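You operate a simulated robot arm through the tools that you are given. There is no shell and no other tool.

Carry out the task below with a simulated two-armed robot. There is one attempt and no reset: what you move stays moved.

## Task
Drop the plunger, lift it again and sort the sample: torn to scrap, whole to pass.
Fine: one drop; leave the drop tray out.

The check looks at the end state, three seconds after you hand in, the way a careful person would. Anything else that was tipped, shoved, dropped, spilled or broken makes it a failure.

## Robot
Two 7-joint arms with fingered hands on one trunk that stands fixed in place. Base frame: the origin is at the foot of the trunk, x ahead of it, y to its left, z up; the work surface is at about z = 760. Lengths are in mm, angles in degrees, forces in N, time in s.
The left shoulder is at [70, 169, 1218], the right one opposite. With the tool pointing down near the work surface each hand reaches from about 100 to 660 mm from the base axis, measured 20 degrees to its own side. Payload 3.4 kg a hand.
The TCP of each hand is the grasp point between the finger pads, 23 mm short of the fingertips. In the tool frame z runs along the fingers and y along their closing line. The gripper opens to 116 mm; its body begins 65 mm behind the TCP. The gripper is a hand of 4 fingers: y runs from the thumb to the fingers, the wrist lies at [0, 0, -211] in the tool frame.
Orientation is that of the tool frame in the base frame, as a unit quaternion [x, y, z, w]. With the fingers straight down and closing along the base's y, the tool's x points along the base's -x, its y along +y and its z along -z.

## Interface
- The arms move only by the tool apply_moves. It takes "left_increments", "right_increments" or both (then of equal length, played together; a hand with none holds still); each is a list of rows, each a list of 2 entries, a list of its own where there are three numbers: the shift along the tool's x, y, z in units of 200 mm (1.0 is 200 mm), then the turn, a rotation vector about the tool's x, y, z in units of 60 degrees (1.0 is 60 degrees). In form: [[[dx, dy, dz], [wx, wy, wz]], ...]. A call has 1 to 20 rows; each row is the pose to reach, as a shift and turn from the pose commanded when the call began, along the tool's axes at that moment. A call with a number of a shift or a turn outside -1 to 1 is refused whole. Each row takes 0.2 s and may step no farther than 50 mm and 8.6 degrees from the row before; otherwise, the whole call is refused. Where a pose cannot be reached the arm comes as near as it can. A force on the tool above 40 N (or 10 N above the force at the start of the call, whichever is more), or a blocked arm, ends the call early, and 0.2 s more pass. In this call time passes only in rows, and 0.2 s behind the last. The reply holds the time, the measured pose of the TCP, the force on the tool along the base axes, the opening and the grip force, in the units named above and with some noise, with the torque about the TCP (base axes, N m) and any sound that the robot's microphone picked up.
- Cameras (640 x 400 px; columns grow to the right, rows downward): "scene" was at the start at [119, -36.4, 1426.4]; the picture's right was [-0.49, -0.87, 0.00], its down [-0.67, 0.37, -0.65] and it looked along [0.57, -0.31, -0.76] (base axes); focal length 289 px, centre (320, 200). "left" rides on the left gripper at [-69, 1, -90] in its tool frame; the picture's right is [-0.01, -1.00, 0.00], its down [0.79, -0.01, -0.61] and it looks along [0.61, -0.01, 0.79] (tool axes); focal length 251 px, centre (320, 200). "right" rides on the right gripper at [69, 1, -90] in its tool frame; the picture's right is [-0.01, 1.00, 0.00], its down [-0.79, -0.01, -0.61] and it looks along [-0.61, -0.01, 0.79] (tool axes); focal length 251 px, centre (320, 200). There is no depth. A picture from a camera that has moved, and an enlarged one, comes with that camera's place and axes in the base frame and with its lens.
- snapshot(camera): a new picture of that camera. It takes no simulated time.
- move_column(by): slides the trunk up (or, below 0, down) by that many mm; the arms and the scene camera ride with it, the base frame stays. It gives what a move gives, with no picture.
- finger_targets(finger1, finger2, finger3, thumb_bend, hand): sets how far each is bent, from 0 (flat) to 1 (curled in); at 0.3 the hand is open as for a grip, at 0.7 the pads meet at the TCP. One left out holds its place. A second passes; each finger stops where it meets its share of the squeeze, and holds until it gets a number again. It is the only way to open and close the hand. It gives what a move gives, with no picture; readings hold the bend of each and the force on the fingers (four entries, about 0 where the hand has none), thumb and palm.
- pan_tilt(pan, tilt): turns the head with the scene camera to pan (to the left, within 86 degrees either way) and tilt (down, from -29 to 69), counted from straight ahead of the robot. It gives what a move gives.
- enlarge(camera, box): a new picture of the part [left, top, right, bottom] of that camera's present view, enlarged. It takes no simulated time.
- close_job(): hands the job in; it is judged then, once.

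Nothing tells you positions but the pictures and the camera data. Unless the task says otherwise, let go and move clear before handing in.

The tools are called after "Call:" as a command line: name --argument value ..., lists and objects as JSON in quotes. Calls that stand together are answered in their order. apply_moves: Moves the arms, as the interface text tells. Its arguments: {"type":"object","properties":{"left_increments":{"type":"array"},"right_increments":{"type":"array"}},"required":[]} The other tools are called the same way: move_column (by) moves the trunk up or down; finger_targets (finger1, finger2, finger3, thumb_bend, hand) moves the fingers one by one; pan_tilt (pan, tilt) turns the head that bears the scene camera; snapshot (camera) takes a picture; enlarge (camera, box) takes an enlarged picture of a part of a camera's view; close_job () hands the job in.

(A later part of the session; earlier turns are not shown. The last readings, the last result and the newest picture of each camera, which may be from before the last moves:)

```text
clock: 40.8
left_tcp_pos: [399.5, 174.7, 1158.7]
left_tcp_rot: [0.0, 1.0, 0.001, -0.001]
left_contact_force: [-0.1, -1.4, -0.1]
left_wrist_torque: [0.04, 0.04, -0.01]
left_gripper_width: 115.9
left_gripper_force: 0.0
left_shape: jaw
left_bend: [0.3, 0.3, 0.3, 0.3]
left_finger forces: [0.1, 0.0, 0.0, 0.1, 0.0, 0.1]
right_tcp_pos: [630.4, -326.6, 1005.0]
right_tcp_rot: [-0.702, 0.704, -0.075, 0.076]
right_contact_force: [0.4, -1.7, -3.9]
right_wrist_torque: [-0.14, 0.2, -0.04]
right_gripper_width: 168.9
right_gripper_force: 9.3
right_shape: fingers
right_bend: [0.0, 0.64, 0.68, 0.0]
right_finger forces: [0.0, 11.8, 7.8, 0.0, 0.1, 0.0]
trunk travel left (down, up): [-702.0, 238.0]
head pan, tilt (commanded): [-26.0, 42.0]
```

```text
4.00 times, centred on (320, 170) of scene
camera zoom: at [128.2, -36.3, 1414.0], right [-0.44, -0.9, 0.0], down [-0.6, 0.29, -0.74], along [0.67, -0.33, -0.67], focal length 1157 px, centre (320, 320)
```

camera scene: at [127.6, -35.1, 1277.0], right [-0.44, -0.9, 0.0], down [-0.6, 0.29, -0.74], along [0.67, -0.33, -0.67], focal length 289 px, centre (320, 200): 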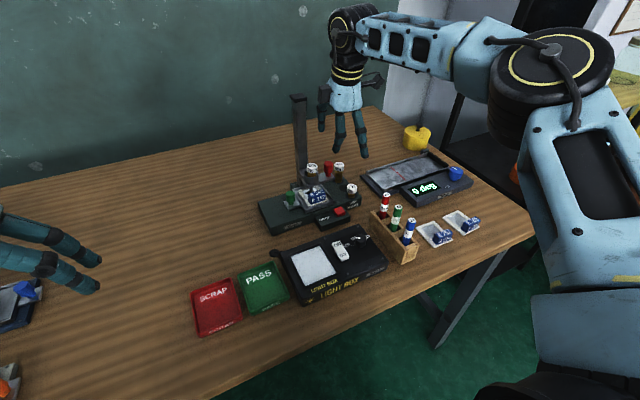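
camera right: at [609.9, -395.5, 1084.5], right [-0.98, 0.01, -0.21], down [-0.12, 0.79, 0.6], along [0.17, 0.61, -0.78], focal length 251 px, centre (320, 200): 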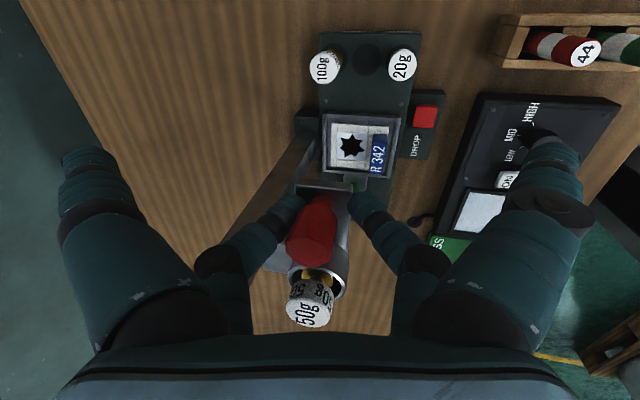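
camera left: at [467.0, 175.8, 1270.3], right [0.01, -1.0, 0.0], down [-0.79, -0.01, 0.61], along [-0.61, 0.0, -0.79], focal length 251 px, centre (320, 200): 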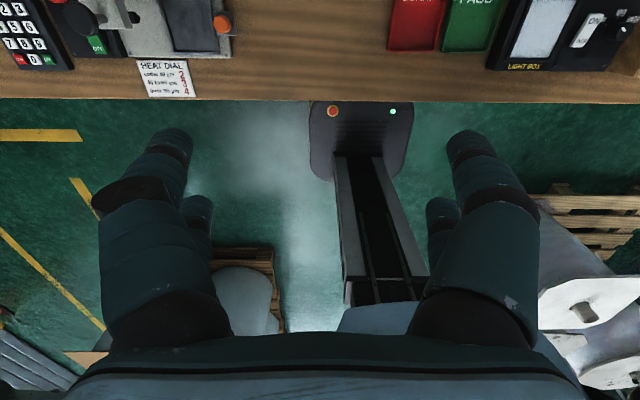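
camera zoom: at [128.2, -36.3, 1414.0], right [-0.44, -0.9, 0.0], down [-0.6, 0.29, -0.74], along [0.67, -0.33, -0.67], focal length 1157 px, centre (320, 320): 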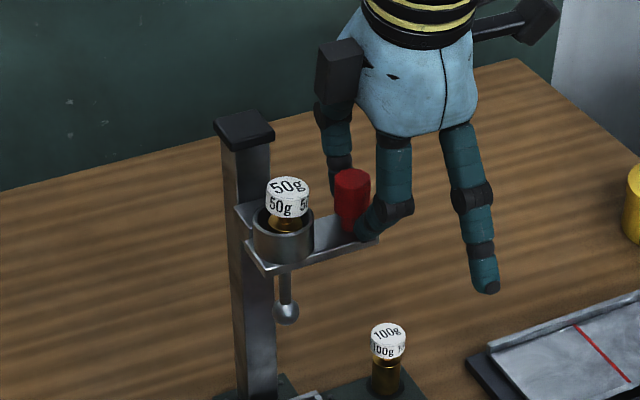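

The plunger reached a top stop (force rose to 10 N) and the fingers slipped a few millimetres up the knob. I'll ease down slightly to see whether the plunger is held.

Call:
move_column --by -4

Call:
enlarge --camera "scene" --box '[260, 120, 380, 220]'

Call:
snapshot --camera "right"

```text
clock: 41.3
left_tcp_pos: [399.3, 175.3, 1154.0]
left_tcp_rot: [0.001, 1.0, 0.0, -0.001]
left_contact_force: [0.2, -0.6, -0.1]
left_wrist_torque: [0.01, 0.01, -0.02]
left_gripper_width: 115.9
left_gripper_force: 0.3
left_shape: jaw
left_bend: [0.3, 0.3, 0.3, 0.3]
left_finger forces: [0.0, 0.0, 0.0, 0.0, 0.0, 0.1]
right_tcp_pos: [629.4, -324.9, 1000.5]
right_tcp_rot: [0.704, -0.703, 0.075, -0.075]
right_contact_force: [2.4, -2.9, -1.9]
right_wrist_torque: [-0.05, 0.14, -0.04]
right_gripper_width: 169.0
right_gripper_force: 11.1
right_shape: fingers
right_bend: [0.0, 0.65, 0.68, 0.0]
right_finger forces: [0.1, 12.4, 9.3, 0.0, 0.0, 0.0]
trunk travel left (down, up): [-698.0, 242.0]
head pan, tilt (commanded): [-26.0, 42.0]
```

```text
4.00 times, centred on (320, 170) of scene
camera zoom: at [127.4, -36.3, 1410.0], right [-0.44, -0.9, 0.0], down [-0.6, 0.29, -0.74], along [0.67, -0.33, -0.67], focal length 1157 px, centre (320, 320)
```

zoom: 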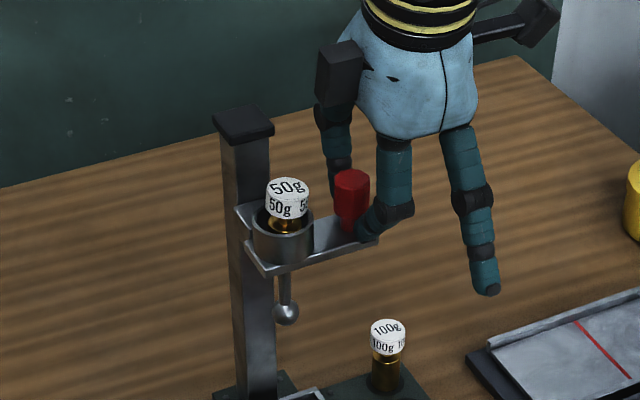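

```text
taken
camera right: at [610.4, -396.3, 1088.4], right [-0.98, 0.01, -0.21], down [-0.12, 0.79, 0.6], along [0.17, 0.61, -0.78], focal length 251 px, centre (320, 200)
```

right: 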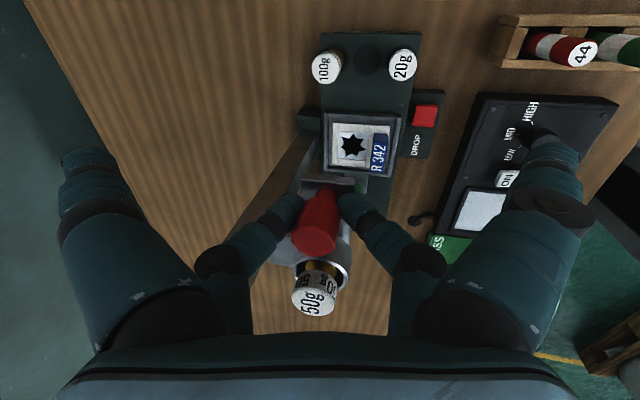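

Call:
move_column --by -3

Call:
move_column --by -3

Call:
enlarge --camera "scene" --box '[260, 120, 380, 220]'

```text
clock: 41.9
left_tcp_pos: [398.7, 174.7, 1152.2]
left_tcp_rot: [0.0, 1.0, 0.001, 0.0]
left_contact_force: [0.2, -0.3, 1.0]
left_wrist_torque: [0.01, -0.01, -0.04]
left_gripper_width: 115.9
left_gripper_force: 0.0
left_shape: jaw
left_bend: [0.3, 0.3, 0.3, 0.3]
left_finger forces: [0.0, 0.0, 0.0, 0.0, 0.0, 0.0]
right_tcp_pos: [631.1, -327.5, 997.0]
right_tcp_rot: [-0.703, 0.704, -0.075, 0.074]
right_contact_force: [3.2, -2.8, -0.9]
right_wrist_torque: [-0.14, 0.15, -0.09]
right_gripper_width: 169.0
right_gripper_force: 10.4
right_shape: fingers
right_bend: [0.0, 0.65, 0.68, 0.0]
right_finger forces: [0.0, 11.9, 9.4, 0.1, 0.0, 0.0]
trunk travel left (down, up): [-695.0, 245.0]
head pan, tilt (commanded): [-26.0, 42.0]
```

```text
clock: 42.4
left_tcp_pos: [398.3, 175.1, 1149.4]
left_tcp_rot: [0.0, 1.0, 0.0, 0.0]
left_contact_force: [-0.6, 1.2, 1.0]
left_wrist_torque: [-0.03, 0.01, 0.0]
left_gripper_width: 116.0
left_gripper_force: 0.0
left_shape: jaw
left_bend: [0.3, 0.3, 0.3, 0.3]
left_finger forces: [0.1, 0.1, 0.0, 0.0, 0.0, 0.0]
right_tcp_pos: [629.7, -326.8, 995.8]
right_tcp_rot: [-0.703, 0.704, -0.075, 0.075]
right_contact_force: [1.9, -4.5, 3.3]
right_wrist_torque: [-0.03, 0.21, -0.03]
right_gripper_width: 168.9
right_gripper_force: 12.5
right_shape: fingers
right_bend: [0.0, 0.66, 0.68, 0.0]
right_finger forces: [0.0, 14.9, 9.7, 0.0, 0.0, 0.1]
trunk travel left (down, up): [-692.0, 248.0]
head pan, tilt (commanded): [-26.0, 42.0]
```

```text
4.00 times, centred on (320, 170) of scene
camera zoom: at [126.4, -36.3, 1404.2], right [-0.44, -0.9, 0.0], down [-0.6, 0.29, -0.74], along [0.67, -0.33, -0.67], focal length 1157 px, centre (320, 320)
```

zoom: 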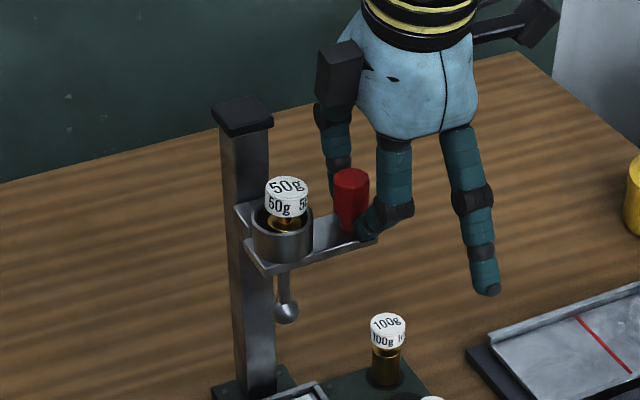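

An upward reaction has appeared (+3.3 N), so something seems to be holding the plunger. One more small step down should confirm it.

Call:
move_column --by -2

Call:
enlarge --camera "scene" --box '[260, 120, 380, 220]'

```text
clock: 42.9
left_tcp_pos: [395.0, 174.2, 1147.2]
left_tcp_rot: [0.0, 1.0, 0.0, 0.001]
left_contact_force: [-0.6, 0.3, 0.1]
left_wrist_torque: [0.03, -0.01, 0.01]
left_gripper_width: 116.0
left_gripper_force: 0.1
left_shape: jaw
left_bend: [0.3, 0.3, 0.3, 0.3]
left_finger forces: [0.0, 0.0, 0.0, 0.0, 0.0, 0.0]
right_tcp_pos: [628.6, -327.5, 994.6]
right_tcp_rot: [0.703, -0.703, 0.075, -0.075]
right_contact_force: [1.4, -6.3, 10.8]
right_wrist_torque: [0.04, 0.23, -0.02]
right_gripper_width: 169.0
right_gripper_force: 14.7
right_shape: fingers
right_bend: [0.0, 0.67, 0.68, 0.0]
right_finger forces: [0.1, 17.8, 10.8, 0.0, 0.0, 0.0]
trunk travel left (down, up): [-690.0, 250.0]
head pan, tilt (commanded): [-26.0, 42.0]
```

```text
4.00 times, centred on (320, 170) of scene
camera zoom: at [124.8, -36.1, 1402.4], right [-0.44, -0.9, 0.0], down [-0.6, 0.29, -0.74], along [0.67, -0.33, -0.67], focal length 1157 px, centre (320, 320)
```

zoom: 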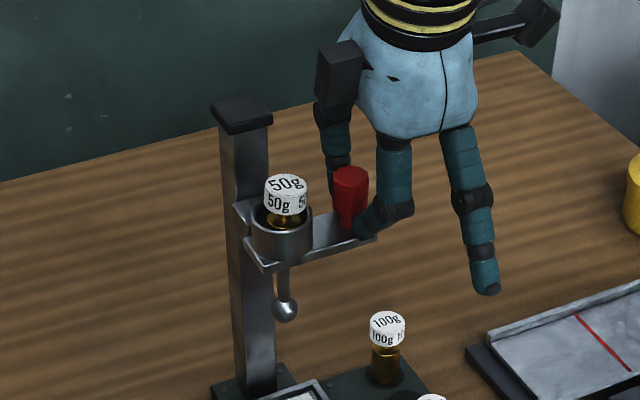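

Force climbed to +10.8 N while the plunger stayed put, so the latch is holding it. I'll relieve the load and open the fingers.

Call:
move_column --by 2.5

Call:
finger_targets --hand "right" --finger2 0.5 --finger3 0.5

Call:
enlarge --camera "scene" --box '[260, 120, 380, 220]'

Call:
snapshot --camera "right"

```text
clock: 43.4
left_tcp_pos: [398.0, 175.1, 1148.7]
left_tcp_rot: [0.0, 1.0, 0.001, 0.001]
left_contact_force: [-0.7, 0.5, 0.2]
left_wrist_torque: [0.05, 0.02, -0.02]
left_gripper_width: 116.0
left_gripper_force: 0.1
left_shape: jaw
left_bend: [0.3, 0.3, 0.3, 0.3]
left_finger forces: [0.0, 0.0, 0.0, 0.0, 0.0, 0.0]
right_tcp_pos: [629.6, -327.0, 994.1]
right_tcp_rot: [-0.703, 0.703, -0.074, 0.074]
right_contact_force: [1.4, -5.7, 2.2]
right_wrist_torque: [-0.06, 0.2, -0.02]
right_gripper_width: 168.9
right_gripper_force: 10.8
right_shape: fingers
right_bend: [0.0, 0.67, 0.69, 0.0]
right_finger forces: [0.0, 13.2, 9.1, 0.0, 0.0, 0.0]
trunk travel left (down, up): [-692.0, 248.0]
head pan, tilt (commanded): [-26.0, 42.0]
```

```text
clock: 44.4
left_tcp_pos: [397.8, 175.5, 1148.2]
left_tcp_rot: [-0.001, 1.0, 0.0, 0.0]
left_contact_force: [-0.4, 0.6, -0.5]
left_wrist_torque: [-0.02, 0.0, -0.03]
left_gripper_width: 115.8
left_gripper_force: 0.0
left_shape: jaw
left_bend: [0.3, 0.3, 0.3, 0.3]
left_finger forces: [0.0, 0.0, 0.0, 0.0, 0.0, 0.1]
right_tcp_pos: [629.1, -326.5, 995.0]
right_tcp_rot: [0.704, -0.703, 0.074, -0.074]
right_contact_force: [0.7, -0.4, -0.2]
right_wrist_torque: [0.03, 0.01, 0.01]
right_gripper_width: 168.9
right_gripper_force: 0.0
right_shape: fingers
right_bend: [0.0, 0.5, 0.5, 0.0]
right_finger forces: [0.1, 0.0, 0.0, 0.1, 0.0, 0.0]
trunk travel left (down, up): [-692.0, 248.0]
head pan, tilt (commanded): [-26.0, 42.0]
```

```text
4.00 times, centred on (320, 170) of scene
camera zoom: at [126.7, -35.4, 1404.6], right [-0.44, -0.9, 0.0], down [-0.6, 0.29, -0.74], along [0.67, -0.33, -0.67], focal length 1157 px, centre (320, 320)
```

zoom: 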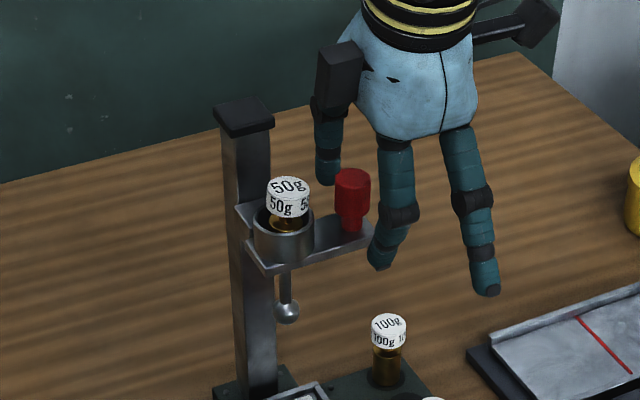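

```text
taken
camera right: at [609.8, -395.4, 1083.1], right [-0.98, 0.01, -0.21], down [-0.12, 0.79, 0.6], along [0.17, 0.61, -0.78], focal length 251 px, centre (320, 200)
```

right: 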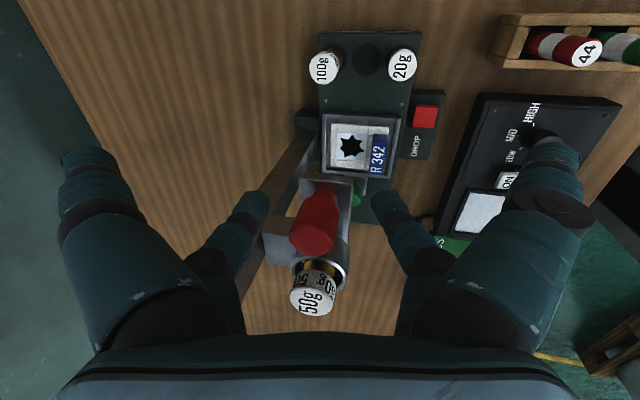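

The plunger stays up on its own. I'll raise the hand clear of the knob, then pull back.

Call:
apply_moves --right_increments '[[[0, -0.0208, -0.098], [0, 0, 0]], [[0, -0.0416, -0.196], [0, 0, 0]], [[0, -0.0624, -0.294], [0, 0, 0]], [[0, -0.073, -0.343], [0, 0, 0]]]'

Call:
snapshot --camera "scene"

Call:
snapshot --camera "right"

```text
clock: 45.4
left_tcp_pos: [397.4, 175.8, 1148.9]
left_tcp_rot: [-0.001, 1.0, 0.0, 0.0]
left_contact_force: [0.6, 0.4, 0.7]
left_wrist_torque: [-0.01, -0.04, 0.03]
left_gripper_width: 115.9
left_gripper_force: 0.0
left_shape: jaw
left_bend: [0.3, 0.3, 0.3, 0.3]
left_finger forces: [0.0, 0.1, 0.1, 0.0, 0.0, 0.0]
right_tcp_pos: [628.7, -327.3, 1065.5]
right_tcp_rot: [-0.703, 0.703, -0.075, 0.074]
right_contact_force: [-1.2, 0.1, 0.2]
right_wrist_torque: [0.05, 0.03, 0.0]
right_gripper_width: 169.0
right_gripper_force: 0.1
right_shape: fingers
right_bend: [0.0, 0.5, 0.5, 0.0]
right_finger forces: [0.0, 0.0, 0.1, 0.0, 0.1, 0.0]
trunk travel left (down, up): [-692.0, 248.0]
head pan, tilt (commanded): [-26.0, 42.0]
```

```text
taken
camera scene: at [126.3, -35.3, 1404.6], right [-0.44, -0.9, 0.0], down [-0.6, 0.29, -0.74], along [0.67, -0.33, -0.67], focal length 289 px, centre (320, 200)
```

scene: 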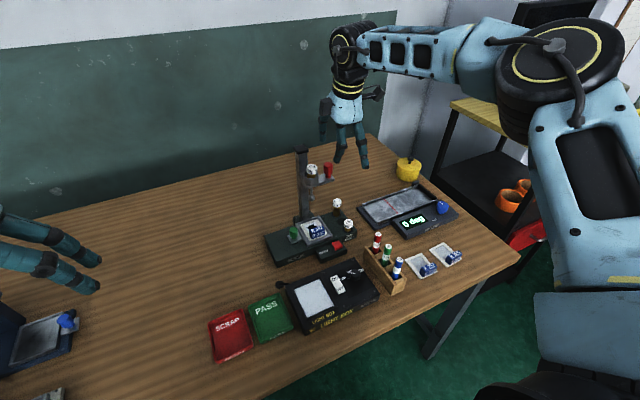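

```text
taken
camera right: at [609.1, -396.5, 1153.3], right [-0.98, 0.01, -0.21], down [-0.12, 0.8, 0.59], along [0.17, 0.61, -0.78], focal length 251 px, centre (320, 200)
```

right: 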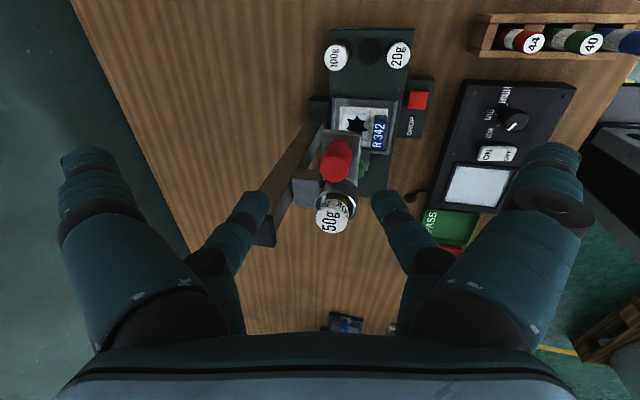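

The plunger holds at the top. I'll back away, level the hand, and turn it round so the camera side faces left; that way I can grip the green tray handle without touching the plunger.

Call:
apply_moves --right_increments '[[[0, 0.18, -0.039], [0, 0, 0]], [[0, 0.36, -0.078], [0, 0, 0]], [[0, 0.54, -0.117], [-0.1, 0, 0]], [[0, 0.7335, -0.156], [-0.2, 0, 0]]]'

Call:
apply_moves --right_increments '[[[0, 0, 0], [0, 0, 0.14]], [[0, 0, 0], [0, 0, 0.28]], [[0, 0, 0], [0, 0, 0.42]], [[0, 0, 0], [0, 0, 0.56]], [[0, 0, 0], [0, 0, 0.7]], [[0, 0, 0], [0, 0, 0.84]], [[0, 0, 0], [0, 0, 0.98]]]'

Call:
apply_moves --right_increments '[[[0, 0, 0], [0, 0, 0.14]], [[0, 0, 0], [0, 0, 0.28]], [[0, 0, 0], [0, 0, 0.42]], [[0, 0, 0], [0, 0, 0.56]], [[0, 0, 0], [0, 0, 0.7]], [[0, 0, 0], [0, 0, 0.84]], [[0, 0, 0], [0, 0, 0.98]]]'

Call:
apply_moves --right_increments '[[[0, 0, 0], [0, 0, 0.14]], [[0, 0, 0], [0, 0, 0.28]], [[0, 0, 0], [0, 0, 0.42]], [[0, 0, 0], [0, 0, 0.56]], [[0, 0, 0], [0, 0, 0.7]], [[0, 0, 0], [0, 0, 0.84]], [[0, 0, 0], [0, 0, 0.96]], [[0, 0, 0], [0, 0, 1.0]]]'

Call:
snapshot --camera "scene"

Call:
snapshot --camera "right"

```text
clock: 46.4
left_tcp_pos: [397.2, 174.7, 1149.0]
left_tcp_rot: [-0.001, 1.0, 0.0, 0.001]
left_contact_force: [-0.1, 1.1, -0.2]
left_wrist_torque: [0.0, 0.01, -0.01]
left_gripper_width: 115.9
left_gripper_force: 0.0
left_shape: jaw
left_bend: [0.3, 0.3, 0.3, 0.3]
left_finger forces: [0.0, 0.0, 0.1, 0.0, 0.0, 0.1]
right_tcp_pos: [476.9, -328.1, 1066.6]
right_tcp_rot: [-0.707, 0.707, 0.0, 0.0]
right_contact_force: [0.6, -0.6, -1.2]
right_wrist_torque: [0.01, 0.02, 0.0]
right_gripper_width: 168.9
right_gripper_force: 0.1
right_shape: fingers
right_bend: [0.0, 0.5, 0.5, 0.0]
right_finger forces: [0.1, 0.1, 0.0, 0.0, 0.0, 0.0]
trunk travel left (down, up): [-692.0, 248.0]
head pan, tilt (commanded): [-26.0, 42.0]
```

```text
clock: 48.0
left_tcp_pos: [398.7, 176.6, 1149.3]
left_tcp_rot: [-0.001, 1.0, 0.0, 0.0]
left_contact_force: [-0.4, -0.7, -0.5]
left_wrist_torque: [-0.01, 0.03, 0.0]
left_gripper_width: 115.8
left_gripper_force: 0.1
left_shape: jaw
left_bend: [0.3, 0.3, 0.3, 0.3]
left_finger forces: [0.1, 0.1, 0.0, 0.0, 0.1, 0.0]
right_tcp_pos: [479.8, -327.1, 1065.1]
right_tcp_rot: [-0.267, 0.964, 0.0, 0.0]
right_contact_force: [-0.5, -0.6, 0.5]
right_wrist_torque: [0.02, 0.03, -0.02]
right_gripper_width: 168.8
right_gripper_force: 0.0
right_shape: fingers
right_bend: [0.0, 0.5, 0.5, 0.0]
right_finger forces: [0.0, 0.1, 0.0, 0.0, 0.1, 0.1]
trunk travel left (down, up): [-692.0, 248.0]
head pan, tilt (commanded): [-26.0, 42.0]
```

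```text
clock: 49.6
left_tcp_pos: [398.3, 176.4, 1149.2]
left_tcp_rot: [0.0, 1.0, 0.0, 0.0]
left_contact_force: [-0.3, -0.4, -0.9]
left_wrist_torque: [0.03, 0.0, 0.01]
left_gripper_width: 116.0
left_gripper_force: 0.2
left_shape: jaw
left_bend: [0.3, 0.3, 0.3, 0.3]
left_finger forces: [0.0, 0.0, 0.0, 0.0, 0.0, 0.0]
right_tcp_pos: [478.5, -326.1, 1065.9]
right_tcp_rot: [0.239, 0.971, 0.0, 0.0]
right_contact_force: [-0.2, 0.4, -0.3]
right_wrist_torque: [0.07, -0.02, -0.02]
right_gripper_width: 168.8
right_gripper_force: 0.0
right_shape: fingers
right_bend: [0.0, 0.5, 0.5, 0.0]
right_finger forces: [0.0, 0.1, 0.1, 0.0, 0.0, 0.0]
trunk travel left (down, up): [-692.0, 248.0]
head pan, tilt (commanded): [-26.0, 42.0]
```

```text
clock: 51.4
left_tcp_pos: [399.3, 175.8, 1148.9]
left_tcp_rot: [0.0, 1.0, 0.001, 0.0]
left_contact_force: [0.2, -0.1, 0.8]
left_wrist_torque: [-0.01, 0.02, -0.01]
left_gripper_width: 115.9
left_gripper_force: 0.2
left_shape: jaw
left_bend: [0.3, 0.3, 0.3, 0.3]
left_finger forces: [0.1, 0.0, 0.0, 0.0, 0.1, 0.0]
right_tcp_pos: [481.3, -411.7, 1061.0]
right_tcp_rot: [0.684, 0.729, 0.01, -0.009]
right_contact_force: [0.3, 0.2, -0.1]
right_wrist_torque: [0.03, 0.02, 0.0]
right_gripper_width: 169.1
right_gripper_force: 0.0
right_shape: fingers
right_bend: [0.0, 0.5, 0.5, 0.0]
right_finger forces: [0.0, 0.0, 0.0, 0.0, 0.1, 0.1]
right hand out of reach, approached as far as the arm can: row 5, 6, 7, 8
trunk travel left (down, up): [-692.0, 248.0]
head pan, tilt (commanded): [-26.0, 42.0]
```

```text
taken
camera scene: at [126.4, -35.1, 1404.6], right [-0.44, -0.9, 0.0], down [-0.6, 0.29, -0.74], along [0.67, -0.33, -0.67], focal length 289 px, centre (320, 200)
```

scene: 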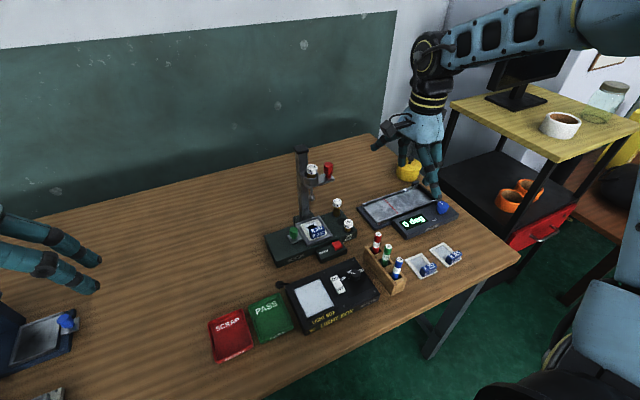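

```text
taken
camera right: at [476.2, -346.5, 1152.7], right [1.0, 0.05, 0.0], down [0.04, -0.81, 0.58], along [0.03, -0.58, -0.81], focal length 251 px, centre (320, 200)
```

right: 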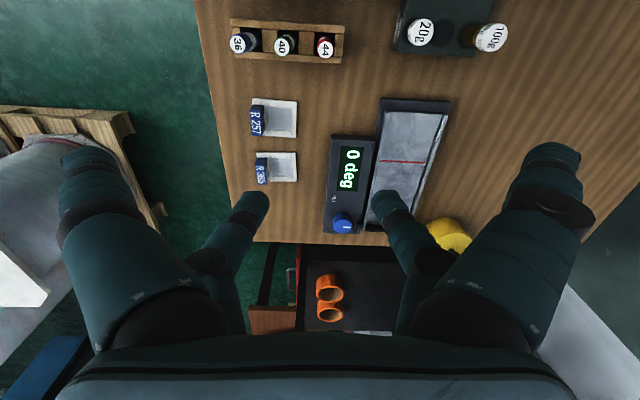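

That direction hits a wrist limit and the hand drifted right, but it is still high and clear. I'll return to the plain orientation and hook the tray's green handle with finger3 from its right side instead.

Call:
apply_moves --right_increments '[[[0, 0, 0], [0, 0, -0.14]], [[0, 0, 0], [0, 0, -0.28]], [[0, 0, 0], [0, 0, -0.42]], [[0, 0, 0], [0, 0, -0.56]], [[0, 0, 0], [0, 0, -0.7]], [[0, 0, 0], [0, 0, -0.84]], [[0, 0, 0], [0, 0, -0.98]]]'

Call:
apply_moves --right_increments '[[[0, 0, 0], [0, 0, -0.14]], [[0, 0, 0], [0, 0, -0.28]], [[0, 0, 0], [0, 0, -0.42]], [[0, 0, 0], [0, 0, -0.458]]]'

Call:
snapshot --camera "right"

```text
clock: 53.0
left_tcp_pos: [397.2, 175.1, 1148.2]
left_tcp_rot: [0.0, 1.0, 0.0, 0.0]
left_contact_force: [-0.7, 0.0, -0.5]
left_wrist_torque: [-0.03, 0.02, 0.02]
left_gripper_width: 115.8
left_gripper_force: 0.1
left_shape: jaw
left_bend: [0.3, 0.3, 0.3, 0.3]
left_finger forces: [0.0, 0.1, 0.1, 0.1, 0.1, 0.0]
right_tcp_pos: [482.3, -409.6, 1060.5]
right_tcp_rot: [0.247, 0.969, 0.0, 0.0]
right_contact_force: [0.4, -0.6, -0.1]
right_wrist_torque: [0.0, 0.0, 0.02]
right_gripper_width: 168.7
right_gripper_force: 0.0
right_shape: fingers
right_bend: [0.0, 0.5, 0.5, 0.0]
right_finger forces: [0.0, 0.0, 0.0, 0.0, 0.1, 0.0]
trunk travel left (down, up): [-692.0, 248.0]
head pan, tilt (commanded): [-26.0, 42.0]
```

```text
clock: 54.0
left_tcp_pos: [397.1, 175.2, 1149.7]
left_tcp_rot: [-0.001, 1.0, 0.0, 0.0]
left_contact_force: [-0.6, 0.0, 0.5]
left_wrist_torque: [-0.01, 0.0, -0.01]
left_gripper_width: 115.8
left_gripper_force: 0.0
left_shape: jaw
left_bend: [0.3, 0.3, 0.3, 0.3]
left_finger forces: [0.1, 0.1, 0.0, 0.0, 0.0, 0.1]
right_tcp_pos: [482.0, -409.5, 1060.7]
right_tcp_rot: [0.011, 1.0, 0.0, 0.001]
right_contact_force: [-0.2, -0.5, -1.1]
right_wrist_torque: [0.0, -0.01, 0.01]
right_gripper_width: 169.0
right_gripper_force: 0.0
right_shape: fingers
right_bend: [0.0, 0.5, 0.5, 0.0]
right_finger forces: [0.0, 0.1, 0.1, 0.0, 0.0, 0.1]
trunk travel left (down, up): [-692.0, 248.0]
head pan, tilt (commanded): [-26.0, 42.0]
```

```text
taken
camera right: at [412.8, -408.0, 1150.6], right [0.03, 1.0, 0.0], down [0.79, -0.02, 0.61], along [0.61, -0.02, -0.79], focal length 251 px, centre (320, 200)
```

right: 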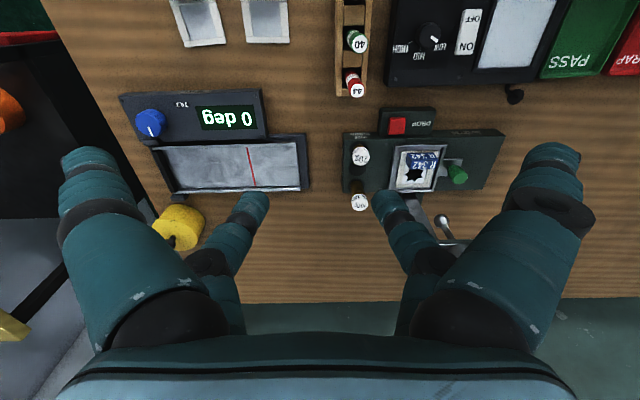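

Call:
finger_targets --hand "right" --finger1 0.0 --finger2 0.0 --finger3 0.4 --thumb_bend 1.0

Call:
apply_moves --right_increments '[[[0, 0.19, 0], [0, 0, 0]], [[0, 0.38, 0], [0, -0.05, -0.02]], [[0, 0.57, 0], [0, -0.1, -0.02]], [[0, 0.76, 0], [0, -0.15, -0.02]], [[0, 0.95, 0], [0, -0.2, -0.02]]]'

Call:
move_column --by -130

Call:
snapshot --camera "right"

Call:
snapshot --camera "scene"

```text
clock: 55.0
left_tcp_pos: [397.6, 176.9, 1148.4]
left_tcp_rot: [-0.001, 1.0, 0.0, -0.001]
left_contact_force: [-0.8, -0.9, 0.1]
left_wrist_torque: [-0.01, -0.03, 0.01]
left_gripper_width: 115.9
left_gripper_force: 0.0
left_shape: jaw
left_bend: [0.3, 0.3, 0.3, 0.3]
left_finger forces: [0.1, 0.1, 0.0, 0.0, 0.1, 0.0]
right_tcp_pos: [482.5, -410.0, 1061.4]
right_tcp_rot: [0.01, 1.0, 0.0, 0.0]
right_contact_force: [0.8, 0.4, -0.1]
right_wrist_torque: [0.01, -0.01, 0.0]
right_gripper_width: 53.3
right_gripper_force: 0.0
right_shape: fingers
right_bend: [0.0, 0.0, 0.4, 1.0]
right_finger forces: [0.1, 0.0, 0.0, 0.0, 0.1, 0.1]
trunk travel left (down, up): [-692.0, 248.0]
head pan, tilt (commanded): [-26.0, 42.0]
```

```text
clock: 56.2
left_tcp_pos: [398.0, 176.3, 1148.7]
left_tcp_rot: [0.0, 1.0, -0.001, 0.0]
left_contact_force: [0.5, 0.1, -0.6]
left_wrist_torque: [-0.01, -0.02, -0.04]
left_gripper_width: 116.0
left_gripper_force: 0.0
left_shape: jaw
left_bend: [0.3, 0.3, 0.3, 0.3]
left_finger forces: [0.0, 0.1, 0.0, 0.0, 0.0, 0.0]
right_tcp_pos: [486.7, -217.7, 1060.8]
right_tcp_rot: [0.001, 0.994, -0.001, 0.106]
right_contact_force: [-0.4, 1.0, 1.0]
right_wrist_torque: [-0.02, 0.01, 0.0]
right_gripper_width: 53.4
right_gripper_force: 0.1
right_shape: fingers
right_bend: [0.0, 0.0, 0.4, 1.0]
right_finger forces: [0.0, 0.0, 0.0, 0.0, 0.0, 0.0]
trunk travel left (down, up): [-692.0, 248.0]
head pan, tilt (commanded): [-26.0, 42.0]
```

```text
clock: 57.8
left_tcp_pos: [396.4, 175.1, 1019.5]
left_tcp_rot: [-0.001, 1.0, 0.0, 0.0]
left_contact_force: [-0.1, 1.0, 0.1]
left_wrist_torque: [0.02, 0.0, -0.01]
left_gripper_width: 115.9
left_gripper_force: 0.1
left_shape: jaw
left_bend: [0.3, 0.3, 0.3, 0.3]
left_finger forces: [0.1, 0.0, 0.0, 0.1, 0.1, 0.1]
right_tcp_pos: [486.1, -219.1, 931.6]
right_tcp_rot: [0.001, 0.995, -0.001, 0.104]
right_contact_force: [-0.6, -0.1, 0.1]
right_wrist_torque: [-0.04, 0.02, 0.0]
right_gripper_width: 53.6
right_gripper_force: 0.0
right_shape: fingers
right_bend: [0.0, 0.0, 0.4, 1.0]
right_finger forces: [0.0, 0.1, 0.0, 0.1, 0.0, 0.0]
trunk travel left (down, up): [-562.0, 378.0]
head pan, tilt (commanded): [-26.0, 42.0]
```

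```text
taken
camera right: at [400.2, -218.8, 1005.0], right [0.01, 1.0, 0.0], down [0.65, -0.01, 0.76], along [0.76, -0.01, -0.65], focal length 251 px, centre (320, 200)
```

right: 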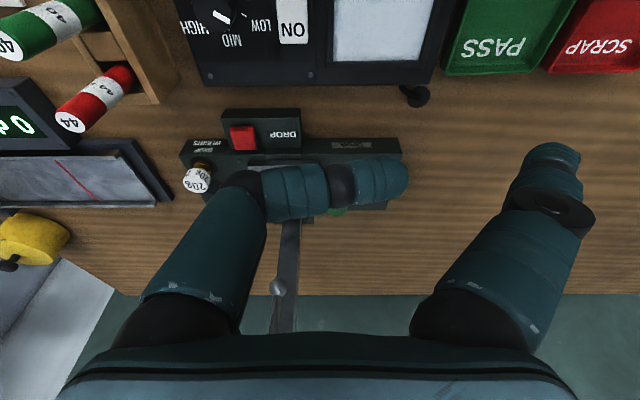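

```text
taken
camera scene: at [126.3, -35.3, 1274.7], right [-0.44, -0.9, 0.0], down [-0.6, 0.29, -0.74], along [0.67, -0.33, -0.67], focal length 289 px, centre (320, 200)
```

scene: 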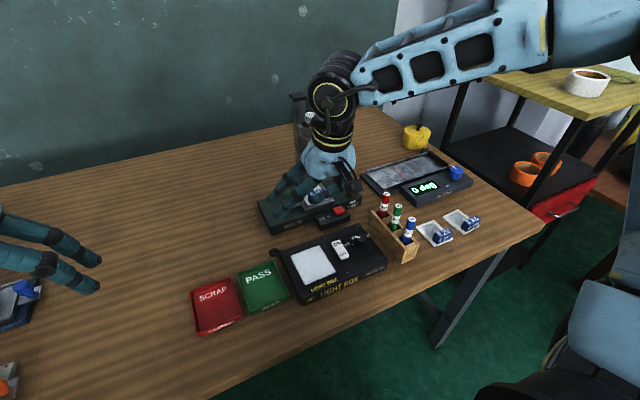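

Call:
finger_targets --hand "right" --thumb_bend 0.0

Call:
apply_moves --right_increments '[[[-0.12, 0.07, -0.03], [0, 0, 0]], [[-0.24, 0.14, -0.06], [0, 0, 0]], [[-0.36, 0.2, -0.08], [0, 0, 0]], [[-0.48, 0.26, -0.1], [0, 0, 0]], [[-0.57, 0.27, -0.12], [0, 0, 0]]]'

Call:
snapshot --camera "right"

Call:
enlarge --camera "scene" --box '[220, 70, 420, 250]'

```text
clock: 58.8
left_tcp_pos: [396.7, 175.9, 1019.3]
left_tcp_rot: [0.0, 1.0, 0.001, 0.0]
left_contact_force: [0.2, 0.2, -0.3]
left_wrist_torque: [0.0, 0.01, 0.02]
left_gripper_width: 115.9
left_gripper_force: 0.0
left_shape: jaw
left_bend: [0.3, 0.3, 0.3, 0.3]
left_finger forces: [0.1, 0.0, 0.0, 0.0, 0.0, 0.0]
right_tcp_pos: [486.3, -218.3, 931.2]
right_tcp_rot: [0.001, 0.994, -0.001, 0.105]
right_contact_force: [-0.4, -0.4, 0.4]
right_wrist_torque: [0.01, 0.04, 0.02]
right_gripper_width: 168.8
right_gripper_force: 0.0
right_shape: fingers
right_bend: [0.0, 0.0, 0.4, 0.0]
right_finger forces: [0.0, 0.0, 0.1, 0.0, 0.0, 0.0]
trunk travel left (down, up): [-562.0, 378.0]
head pan, tilt (commanded): [-26.0, 42.0]
```

```text
clock: 60.0
left_tcp_pos: [396.7, 176.8, 1019.3]
left_tcp_rot: [-0.001, 1.0, 0.0, 0.001]
left_contact_force: [0.2, 0.6, 0.8]
left_wrist_torque: [0.01, -0.04, -0.01]
left_gripper_width: 116.2
left_gripper_force: 0.1
left_shape: jaw
left_bend: [0.3, 0.3, 0.3, 0.3]
left_finger forces: [0.0, 0.0, 0.0, 0.0, 0.0, 0.0]
right_tcp_pos: [579.9, -177.1, 978.0]
right_tcp_rot: [0.002, 0.994, -0.001, 0.107]
right_contact_force: [0.0, 0.2, 0.0]
right_wrist_torque: [0.01, -0.01, -0.01]
right_gripper_width: 169.1
right_gripper_force: 0.0
right_shape: fingers
right_bend: [0.0, 0.0, 0.4, 0.0]
right_finger forces: [0.0, 0.0, 0.0, 0.0, 0.0, 0.0]
right hand out of reach, approached as far as the arm can: row 4, 5
trunk travel left (down, up): [-562.0, 378.0]
head pan, tilt (commanded): [-26.0, 42.0]
```

```text
taken
camera right: at [492.4, -177.4, 1051.6], right [0.01, 1.0, 0.0], down [0.65, -0.01, 0.76], along [0.76, -0.01, -0.65], focal length 251 px, centre (320, 200)
```

right: 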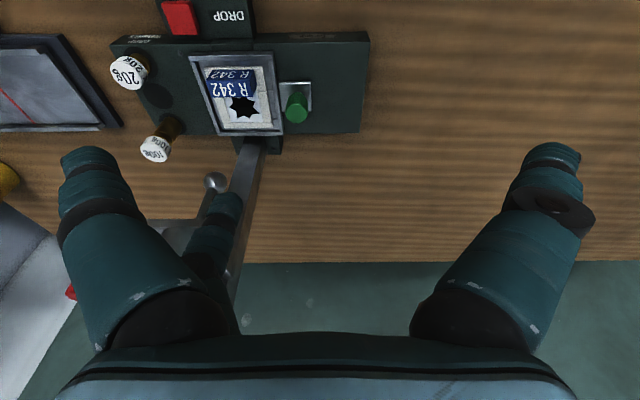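

```text
2.22 times, centred on (320, 160) of scene
camera zoom: at [125.5, -35.6, 1274.7], right [-0.44, -0.9, 0.0], down [-0.6, 0.29, -0.74], along [0.67, -0.33, -0.67], focal length 643 px, centre (320, 289)
```

zoom: 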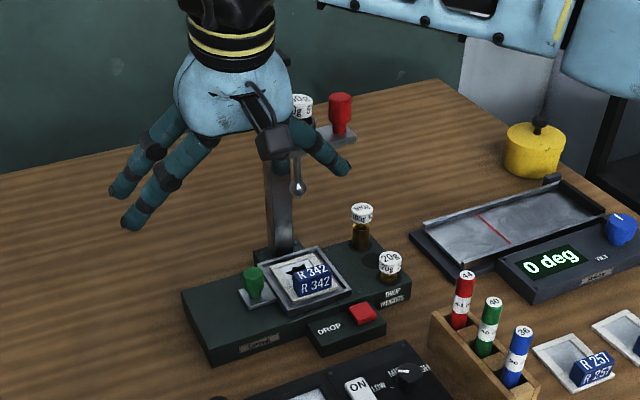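

The hand ended up a bit high and close to the plunger plate. I'll take detailed views of the handle first, then back away from the plate before coming down.

Call:
enlarge --camera "right" --box '[180, 20, 380, 150]'

Call:
enlarge --camera "scene" --box '[270, 130, 370, 200]'

Call:
apply_moves --right_increments '[[[0.13, 0.05, 0.0], [0, 0, 0]], [[0.25, 0.05, 0.1], [0, 0, 0]], [[0.3, 0.05, 0.2], [0, 0, 0]]]'

Call:
snapshot --camera "right"

```text
3.08 times, centred on (280, 85) of right
camera zoom: at [492.4, -177.4, 1051.6], right [0.01, 1.0, 0.0], down [0.65, -0.01, 0.76], along [0.76, -0.01, -0.65], focal length 774 px, centre (443, 554)
```

zoom: 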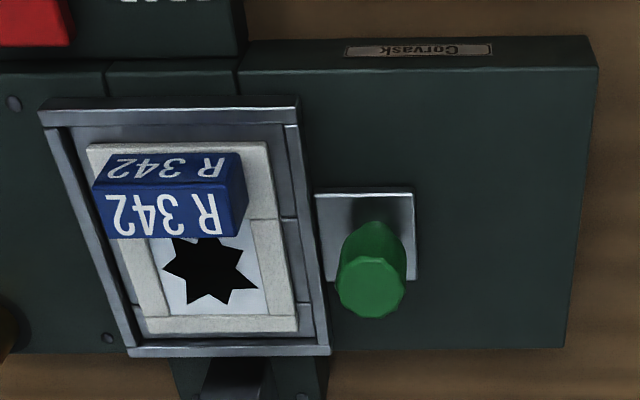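

```text
5.71 times, centred on (320, 165) of scene
camera zoom: at [125.5, -35.6, 1274.7], right [-0.44, -0.9, 0.0], down [-0.6, 0.29, -0.74], along [0.67, -0.33, -0.67], focal length 1653 px, centre (320, 400)
```

zoom: 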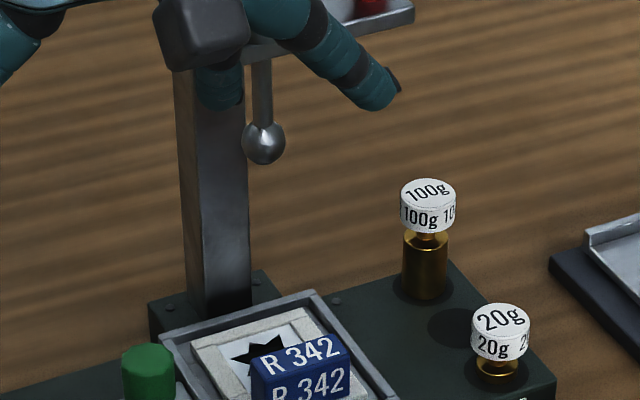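

```text
clock: 60.8
left_tcp_pos: [398.7, 174.9, 1019.8]
left_tcp_rot: [0.0, 1.0, 0.0, 0.0]
left_contact_force: [0.1, -0.1, 0.7]
left_wrist_torque: [0.02, 0.01, 0.01]
left_gripper_width: 115.9
left_gripper_force: 0.0
left_shape: jaw
left_bend: [0.3, 0.3, 0.3, 0.3]
left_finger forces: [0.1, 0.0, 0.0, 0.0, 0.1, 0.0]
right_tcp_pos: [527.4, -167.0, 923.2]
right_tcp_rot: [0.002, 0.995, -0.001, 0.103]
right_contact_force: [-0.1, 0.1, -1.1]
right_wrist_torque: [-0.02, 0.02, -0.02]
right_gripper_width: 169.1
right_gripper_force: 0.1
right_shape: fingers
right_bend: [0.0, 0.0, 0.4, 0.0]
right_finger forces: [0.0, 0.1, 0.1, 0.0, 0.1, 0.0]
trunk travel left (down, up): [-562.0, 378.0]
head pan, tilt (commanded): [-26.0, 42.0]
```

```text
taken
camera right: at [440.6, -166.5, 997.5], right [0.01, 1.0, 0.0], down [0.65, -0.01, 0.76], along [0.76, -0.01, -0.65], focal length 251 px, centre (320, 200)
```

right: 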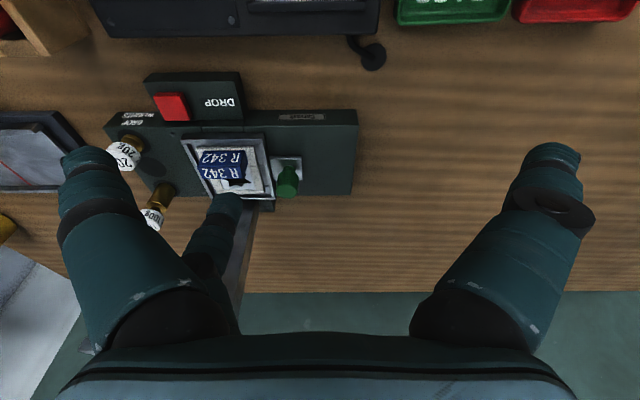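

Call:
enlarge --camera "right" --box '[160, 90, 360, 220]'

Call:
enlarge --camera "scene" --box '[250, 70, 370, 230]'

```text
3.08 times, centred on (260, 155) of right
camera zoom: at [440.6, -166.5, 997.5], right [0.01, 1.0, 0.0], down [0.65, -0.01, 0.76], along [0.76, -0.01, -0.65], focal length 774 px, centre (505, 338)
```

zoom: 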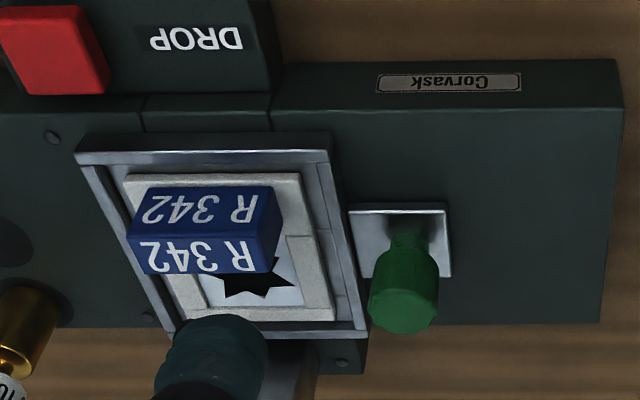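

```text
2.50 times, centred on (310, 150) of scene
camera zoom: at [127.1, -35.3, 1274.5], right [-0.44, -0.9, 0.0], down [-0.6, 0.29, -0.74], along [0.67, -0.33, -0.67], focal length 723 px, centre (345, 325)
```

zoom: 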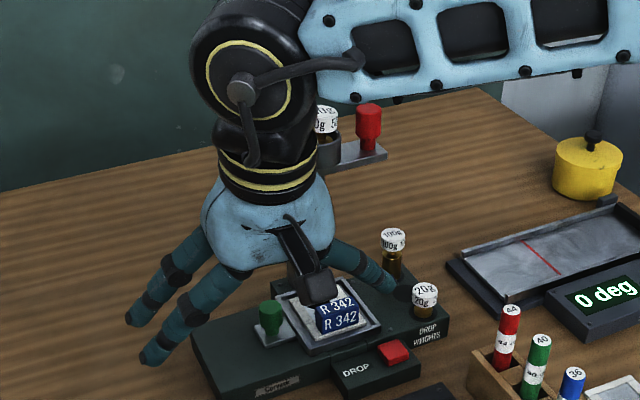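

Better estimates now: handle top near (621, -201, 833), tray rim near z 799, tab top near z 831. I'll lower first, then move forward with finger3 to the right of the green handle.

Call:
finger_targets --hand "right" --thumb_bend 1.0

Call:
apply_moves --right_increments '[[[0.02, -0.015, 0.09], [0, 0, 0]], [[0.04, -0.03, 0.186], [0, 0, 0]], [[-0.08, -0.03, 0.21], [0, 0, 0]], [[-0.2, -0.03, 0.236], [0, 0, 0]], [[-0.315, -0.03, 0.261], [0, 0, 0]]]'

Call:
snapshot --camera "right"

Call:
enlarge --camera "scene" --box '[230, 70, 370, 230]'

```text
clock: 61.8
left_tcp_pos: [397.6, 176.1, 1018.6]
left_tcp_rot: [0.001, 1.0, -0.001, 0.0]
left_contact_force: [-0.2, 0.0, -0.2]
left_wrist_torque: [-0.02, -0.03, 0.03]
left_gripper_width: 115.5
left_gripper_force: 0.1
left_shape: jaw
left_bend: [0.3, 0.3, 0.3, 0.3]
left_finger forces: [0.0, 0.1, 0.0, 0.0, 0.1, 0.0]
right_tcp_pos: [526.0, -166.9, 924.1]
right_tcp_rot: [0.001, 0.995, 0.0, 0.104]
right_contact_force: [-0.5, 0.4, -0.5]
right_wrist_torque: [0.04, 0.0, -0.02]
right_gripper_width: 53.0
right_gripper_force: 0.1
right_shape: fingers
right_bend: [0.0, 0.0, 0.4, 1.0]
right_finger forces: [0.0, 0.0, 0.1, 0.1, 0.0, 0.0]
trunk travel left (down, up): [-562.0, 378.0]
head pan, tilt (commanded): [-26.0, 42.0]
```

```text
clock: 63.0
left_tcp_pos: [397.8, 175.3, 1018.7]
left_tcp_rot: [0.0, 1.0, 0.0, 0.001]
left_contact_force: [-0.4, 0.8, 0.1]
left_wrist_torque: [-0.01, 0.01, -0.01]
left_gripper_width: 115.9
left_gripper_force: 0.1
left_shape: jaw
left_bend: [0.3, 0.3, 0.3, 0.3]
left_finger forces: [0.0, 0.0, 0.0, 0.0, 0.1, 0.0]
right_tcp_pos: [583.9, -186.1, 889.0]
right_tcp_rot: [0.0, 0.994, 0.0, 0.105]
right_contact_force: [-0.2, 0.4, -0.2]
right_wrist_torque: [-0.02, -0.01, 0.0]
right_gripper_width: 53.3
right_gripper_force: 0.1
right_shape: fingers
right_bend: [0.0, 0.0, 0.4, 1.0]
right_finger forces: [0.1, 0.1, 0.0, 0.0, 0.0, 0.0]
right hand out of reach, approached as far as the arm can: row 5
trunk travel left (down, up): [-562.0, 378.0]
head pan, tilt (commanded): [-26.0, 42.0]
```

```text
taken
camera right: at [497.6, -185.6, 963.4], right [0.01, 1.0, 0.0], down [0.65, -0.01, 0.76], along [0.76, -0.01, -0.65], focal length 251 px, centre (320, 200)
```

right: 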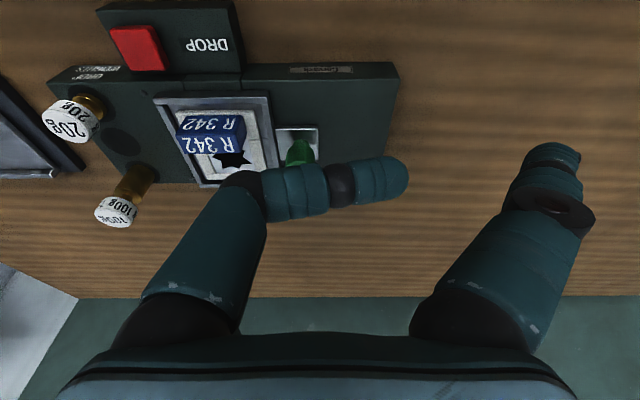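

```text
2.50 times, centred on (300, 150) of scene
camera zoom: at [126.0, -35.5, 1274.7], right [-0.44, -0.9, 0.0], down [-0.6, 0.29, -0.74], along [0.67, -0.33, -0.67], focal length 723 px, centre (370, 325)
```

zoom: 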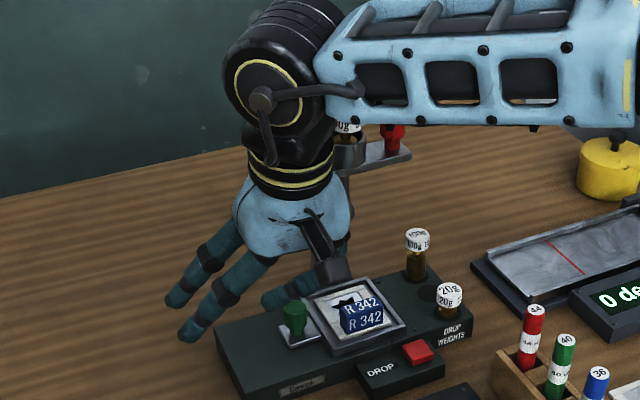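

Reach is limited in this hand yaw. I'll back off, level the hand and yaw it 45°, which puts finger3 forward-right of the palm and needs less reach.

Call:
apply_moves --right_increments '[[[0.15, 0, -0.03], [0, 0.05, 0]], [[0.293, 0, -0.07], [0, 0.1, 0]], [[0.293, 0, -0.1], [0, 0.15, 0]], [[0.293, 0, -0.1], [0, 0.2, 0]]]'

Call:
apply_moves --right_increments '[[[0, 0, 0], [0, 0, -0.125]], [[0, 0, 0], [0, 0, -0.25]], [[0, 0, 0], [0, 0, -0.375]], [[0, 0, 0], [0, 0, -0.5]], [[0, 0, 0], [0, 0, -0.625]], [[0, 0, 0], [0, 0, -0.75]]]'

Call:
snapshot --camera "right"

Call:
snapshot --camera "scene"

```text
clock: 64.0
left_tcp_pos: [397.9, 175.8, 1020.1]
left_tcp_rot: [0.0, 1.0, 0.0, 0.0]
left_contact_force: [0.4, 0.4, 0.2]
left_wrist_torque: [0.0, 0.02, 0.03]
left_gripper_width: 115.7
left_gripper_force: 0.1
left_shape: jaw
left_bend: [0.3, 0.3, 0.3, 0.3]
left_finger forces: [0.1, 0.0, 0.0, 0.0, 0.0, 0.0]
right_tcp_pos: [523.1, -184.3, 896.9]
right_tcp_rot: [0.001, 1.0, 0.0, 0.0]
right_contact_force: [-0.1, 1.0, 0.4]
right_wrist_torque: [0.02, -0.01, 0.0]
right_gripper_width: 53.3
right_gripper_force: 0.1
right_shape: fingers
right_bend: [0.0, 0.0, 0.4, 1.0]
right_finger forces: [0.0, 0.1, 0.0, 0.0, 0.0, 0.1]
trunk travel left (down, up): [-562.0, 378.0]
head pan, tilt (commanded): [-26.0, 42.0]
```

```text
clock: 65.4
left_tcp_pos: [398.6, 176.2, 1017.7]
left_tcp_rot: [0.0, 1.0, 0.0, 0.001]
left_contact_force: [0.7, -0.1, 0.5]
left_wrist_torque: [0.0, 0.0, 0.0]
left_gripper_width: 116.0
left_gripper_force: 0.1
left_shape: jaw
left_bend: [0.3, 0.3, 0.3, 0.3]
left_finger forces: [0.0, 0.0, 0.0, 0.0, 0.0, 0.1]
right_tcp_pos: [523.9, -184.7, 897.5]
right_tcp_rot: [-0.382, 0.924, -0.001, -0.001]
right_contact_force: [-0.3, 0.4, 0.1]
right_wrist_torque: [-0.01, 0.01, -0.01]
right_gripper_width: 53.2
right_gripper_force: 0.0
right_shape: fingers
right_bend: [0.0, 0.0, 0.4, 1.0]
right_finger forces: [0.0, 0.0, 0.1, 0.0, 0.0, 0.1]
trunk travel left (down, up): [-562.0, 378.0]
head pan, tilt (commanded): [-26.0, 42.0]
```

```text
taken
camera right: at [474.2, -232.8, 986.8], right [-0.7, 0.71, 0.0], down [0.57, 0.56, 0.61], along [0.43, 0.42, -0.8], focal length 251 px, centre (320, 200)
```

right: 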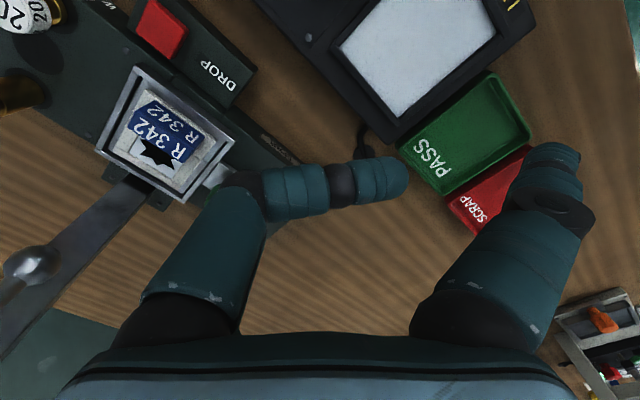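

```text
taken
camera scene: at [126.5, -35.4, 1274.6], right [-0.44, -0.9, 0.0], down [-0.6, 0.29, -0.74], along [0.67, -0.33, -0.67], focal length 289 px, centre (320, 200)
```

scene: 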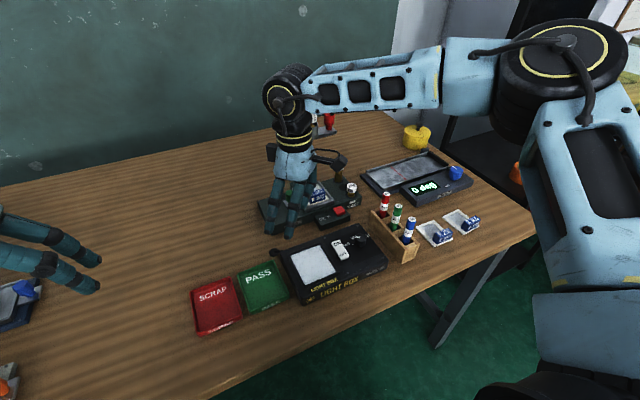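

Call:
apply_moves --right_increments '[[[-0.035, -0.076, 0.03], [0, 0, 0]], [[-0.07, -0.152, 0.06], [0, 0, 0]], [[-0.107, -0.229, 0.0875], [0, 0, 0]]]'

Call:
snapshot --camera "right"

Call:
enlarge --camera "scene" --box '[230, 90, 370, 240]'

```text
clock: 66.2
left_tcp_pos: [397.6, 175.8, 1019.5]
left_tcp_rot: [0.0, 1.0, 0.0, 0.0]
left_contact_force: [0.1, 0.2, 0.6]
left_wrist_torque: [-0.02, 0.0, 0.01]
left_gripper_width: 116.0
left_gripper_force: 0.1
left_shape: jaw
left_bend: [0.3, 0.3, 0.3, 0.3]
left_finger forces: [0.0, 0.1, 0.0, 0.0, 0.0, 0.0]
right_tcp_pos: [555.4, -210.0, 882.9]
right_tcp_rot: [-0.381, 0.924, -0.001, 0.001]
right_contact_force: [-0.7, 0.4, 0.4]
right_wrist_torque: [0.0, 0.01, 0.05]
right_gripper_width: 53.4
right_gripper_force: 0.0
right_shape: fingers
right_bend: [0.0, 0.0, 0.4, 1.0]
right_finger forces: [0.0, 0.0, 0.0, 0.0, 0.0, 0.0]
right hand out of reach, approached as far as the arm can: row 2, 3
trunk travel left (down, up): [-562.0, 378.0]
head pan, tilt (commanded): [-26.0, 42.0]
```

```text
taken
camera right: at [506.9, -258.9, 972.2], right [-0.7, 0.71, 0.0], down [0.57, 0.56, 0.61], along [0.44, 0.42, -0.79], focal length 251 px, centre (320, 200)
```

right: 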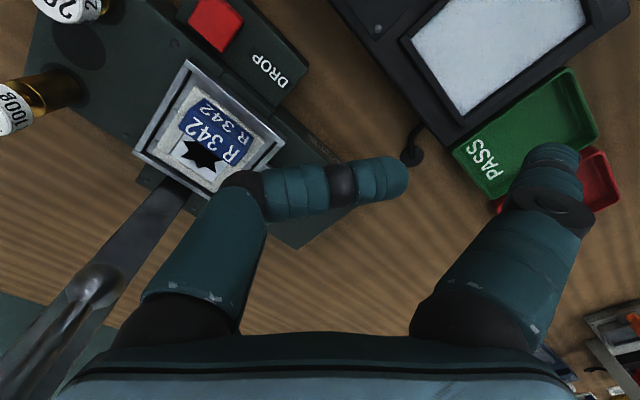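

```text
2.67 times, centred on (300, 165) of scene
camera zoom: at [126.5, -35.6, 1274.6], right [-0.44, -0.9, 0.0], down [-0.6, 0.29, -0.74], along [0.67, -0.33, -0.67], focal length 772 px, centre (373, 293)
```

zoom: 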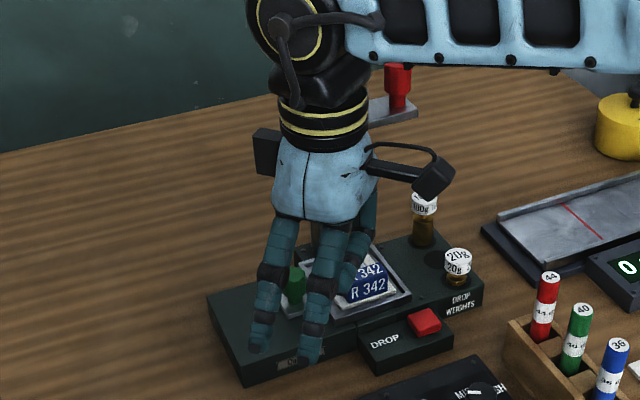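

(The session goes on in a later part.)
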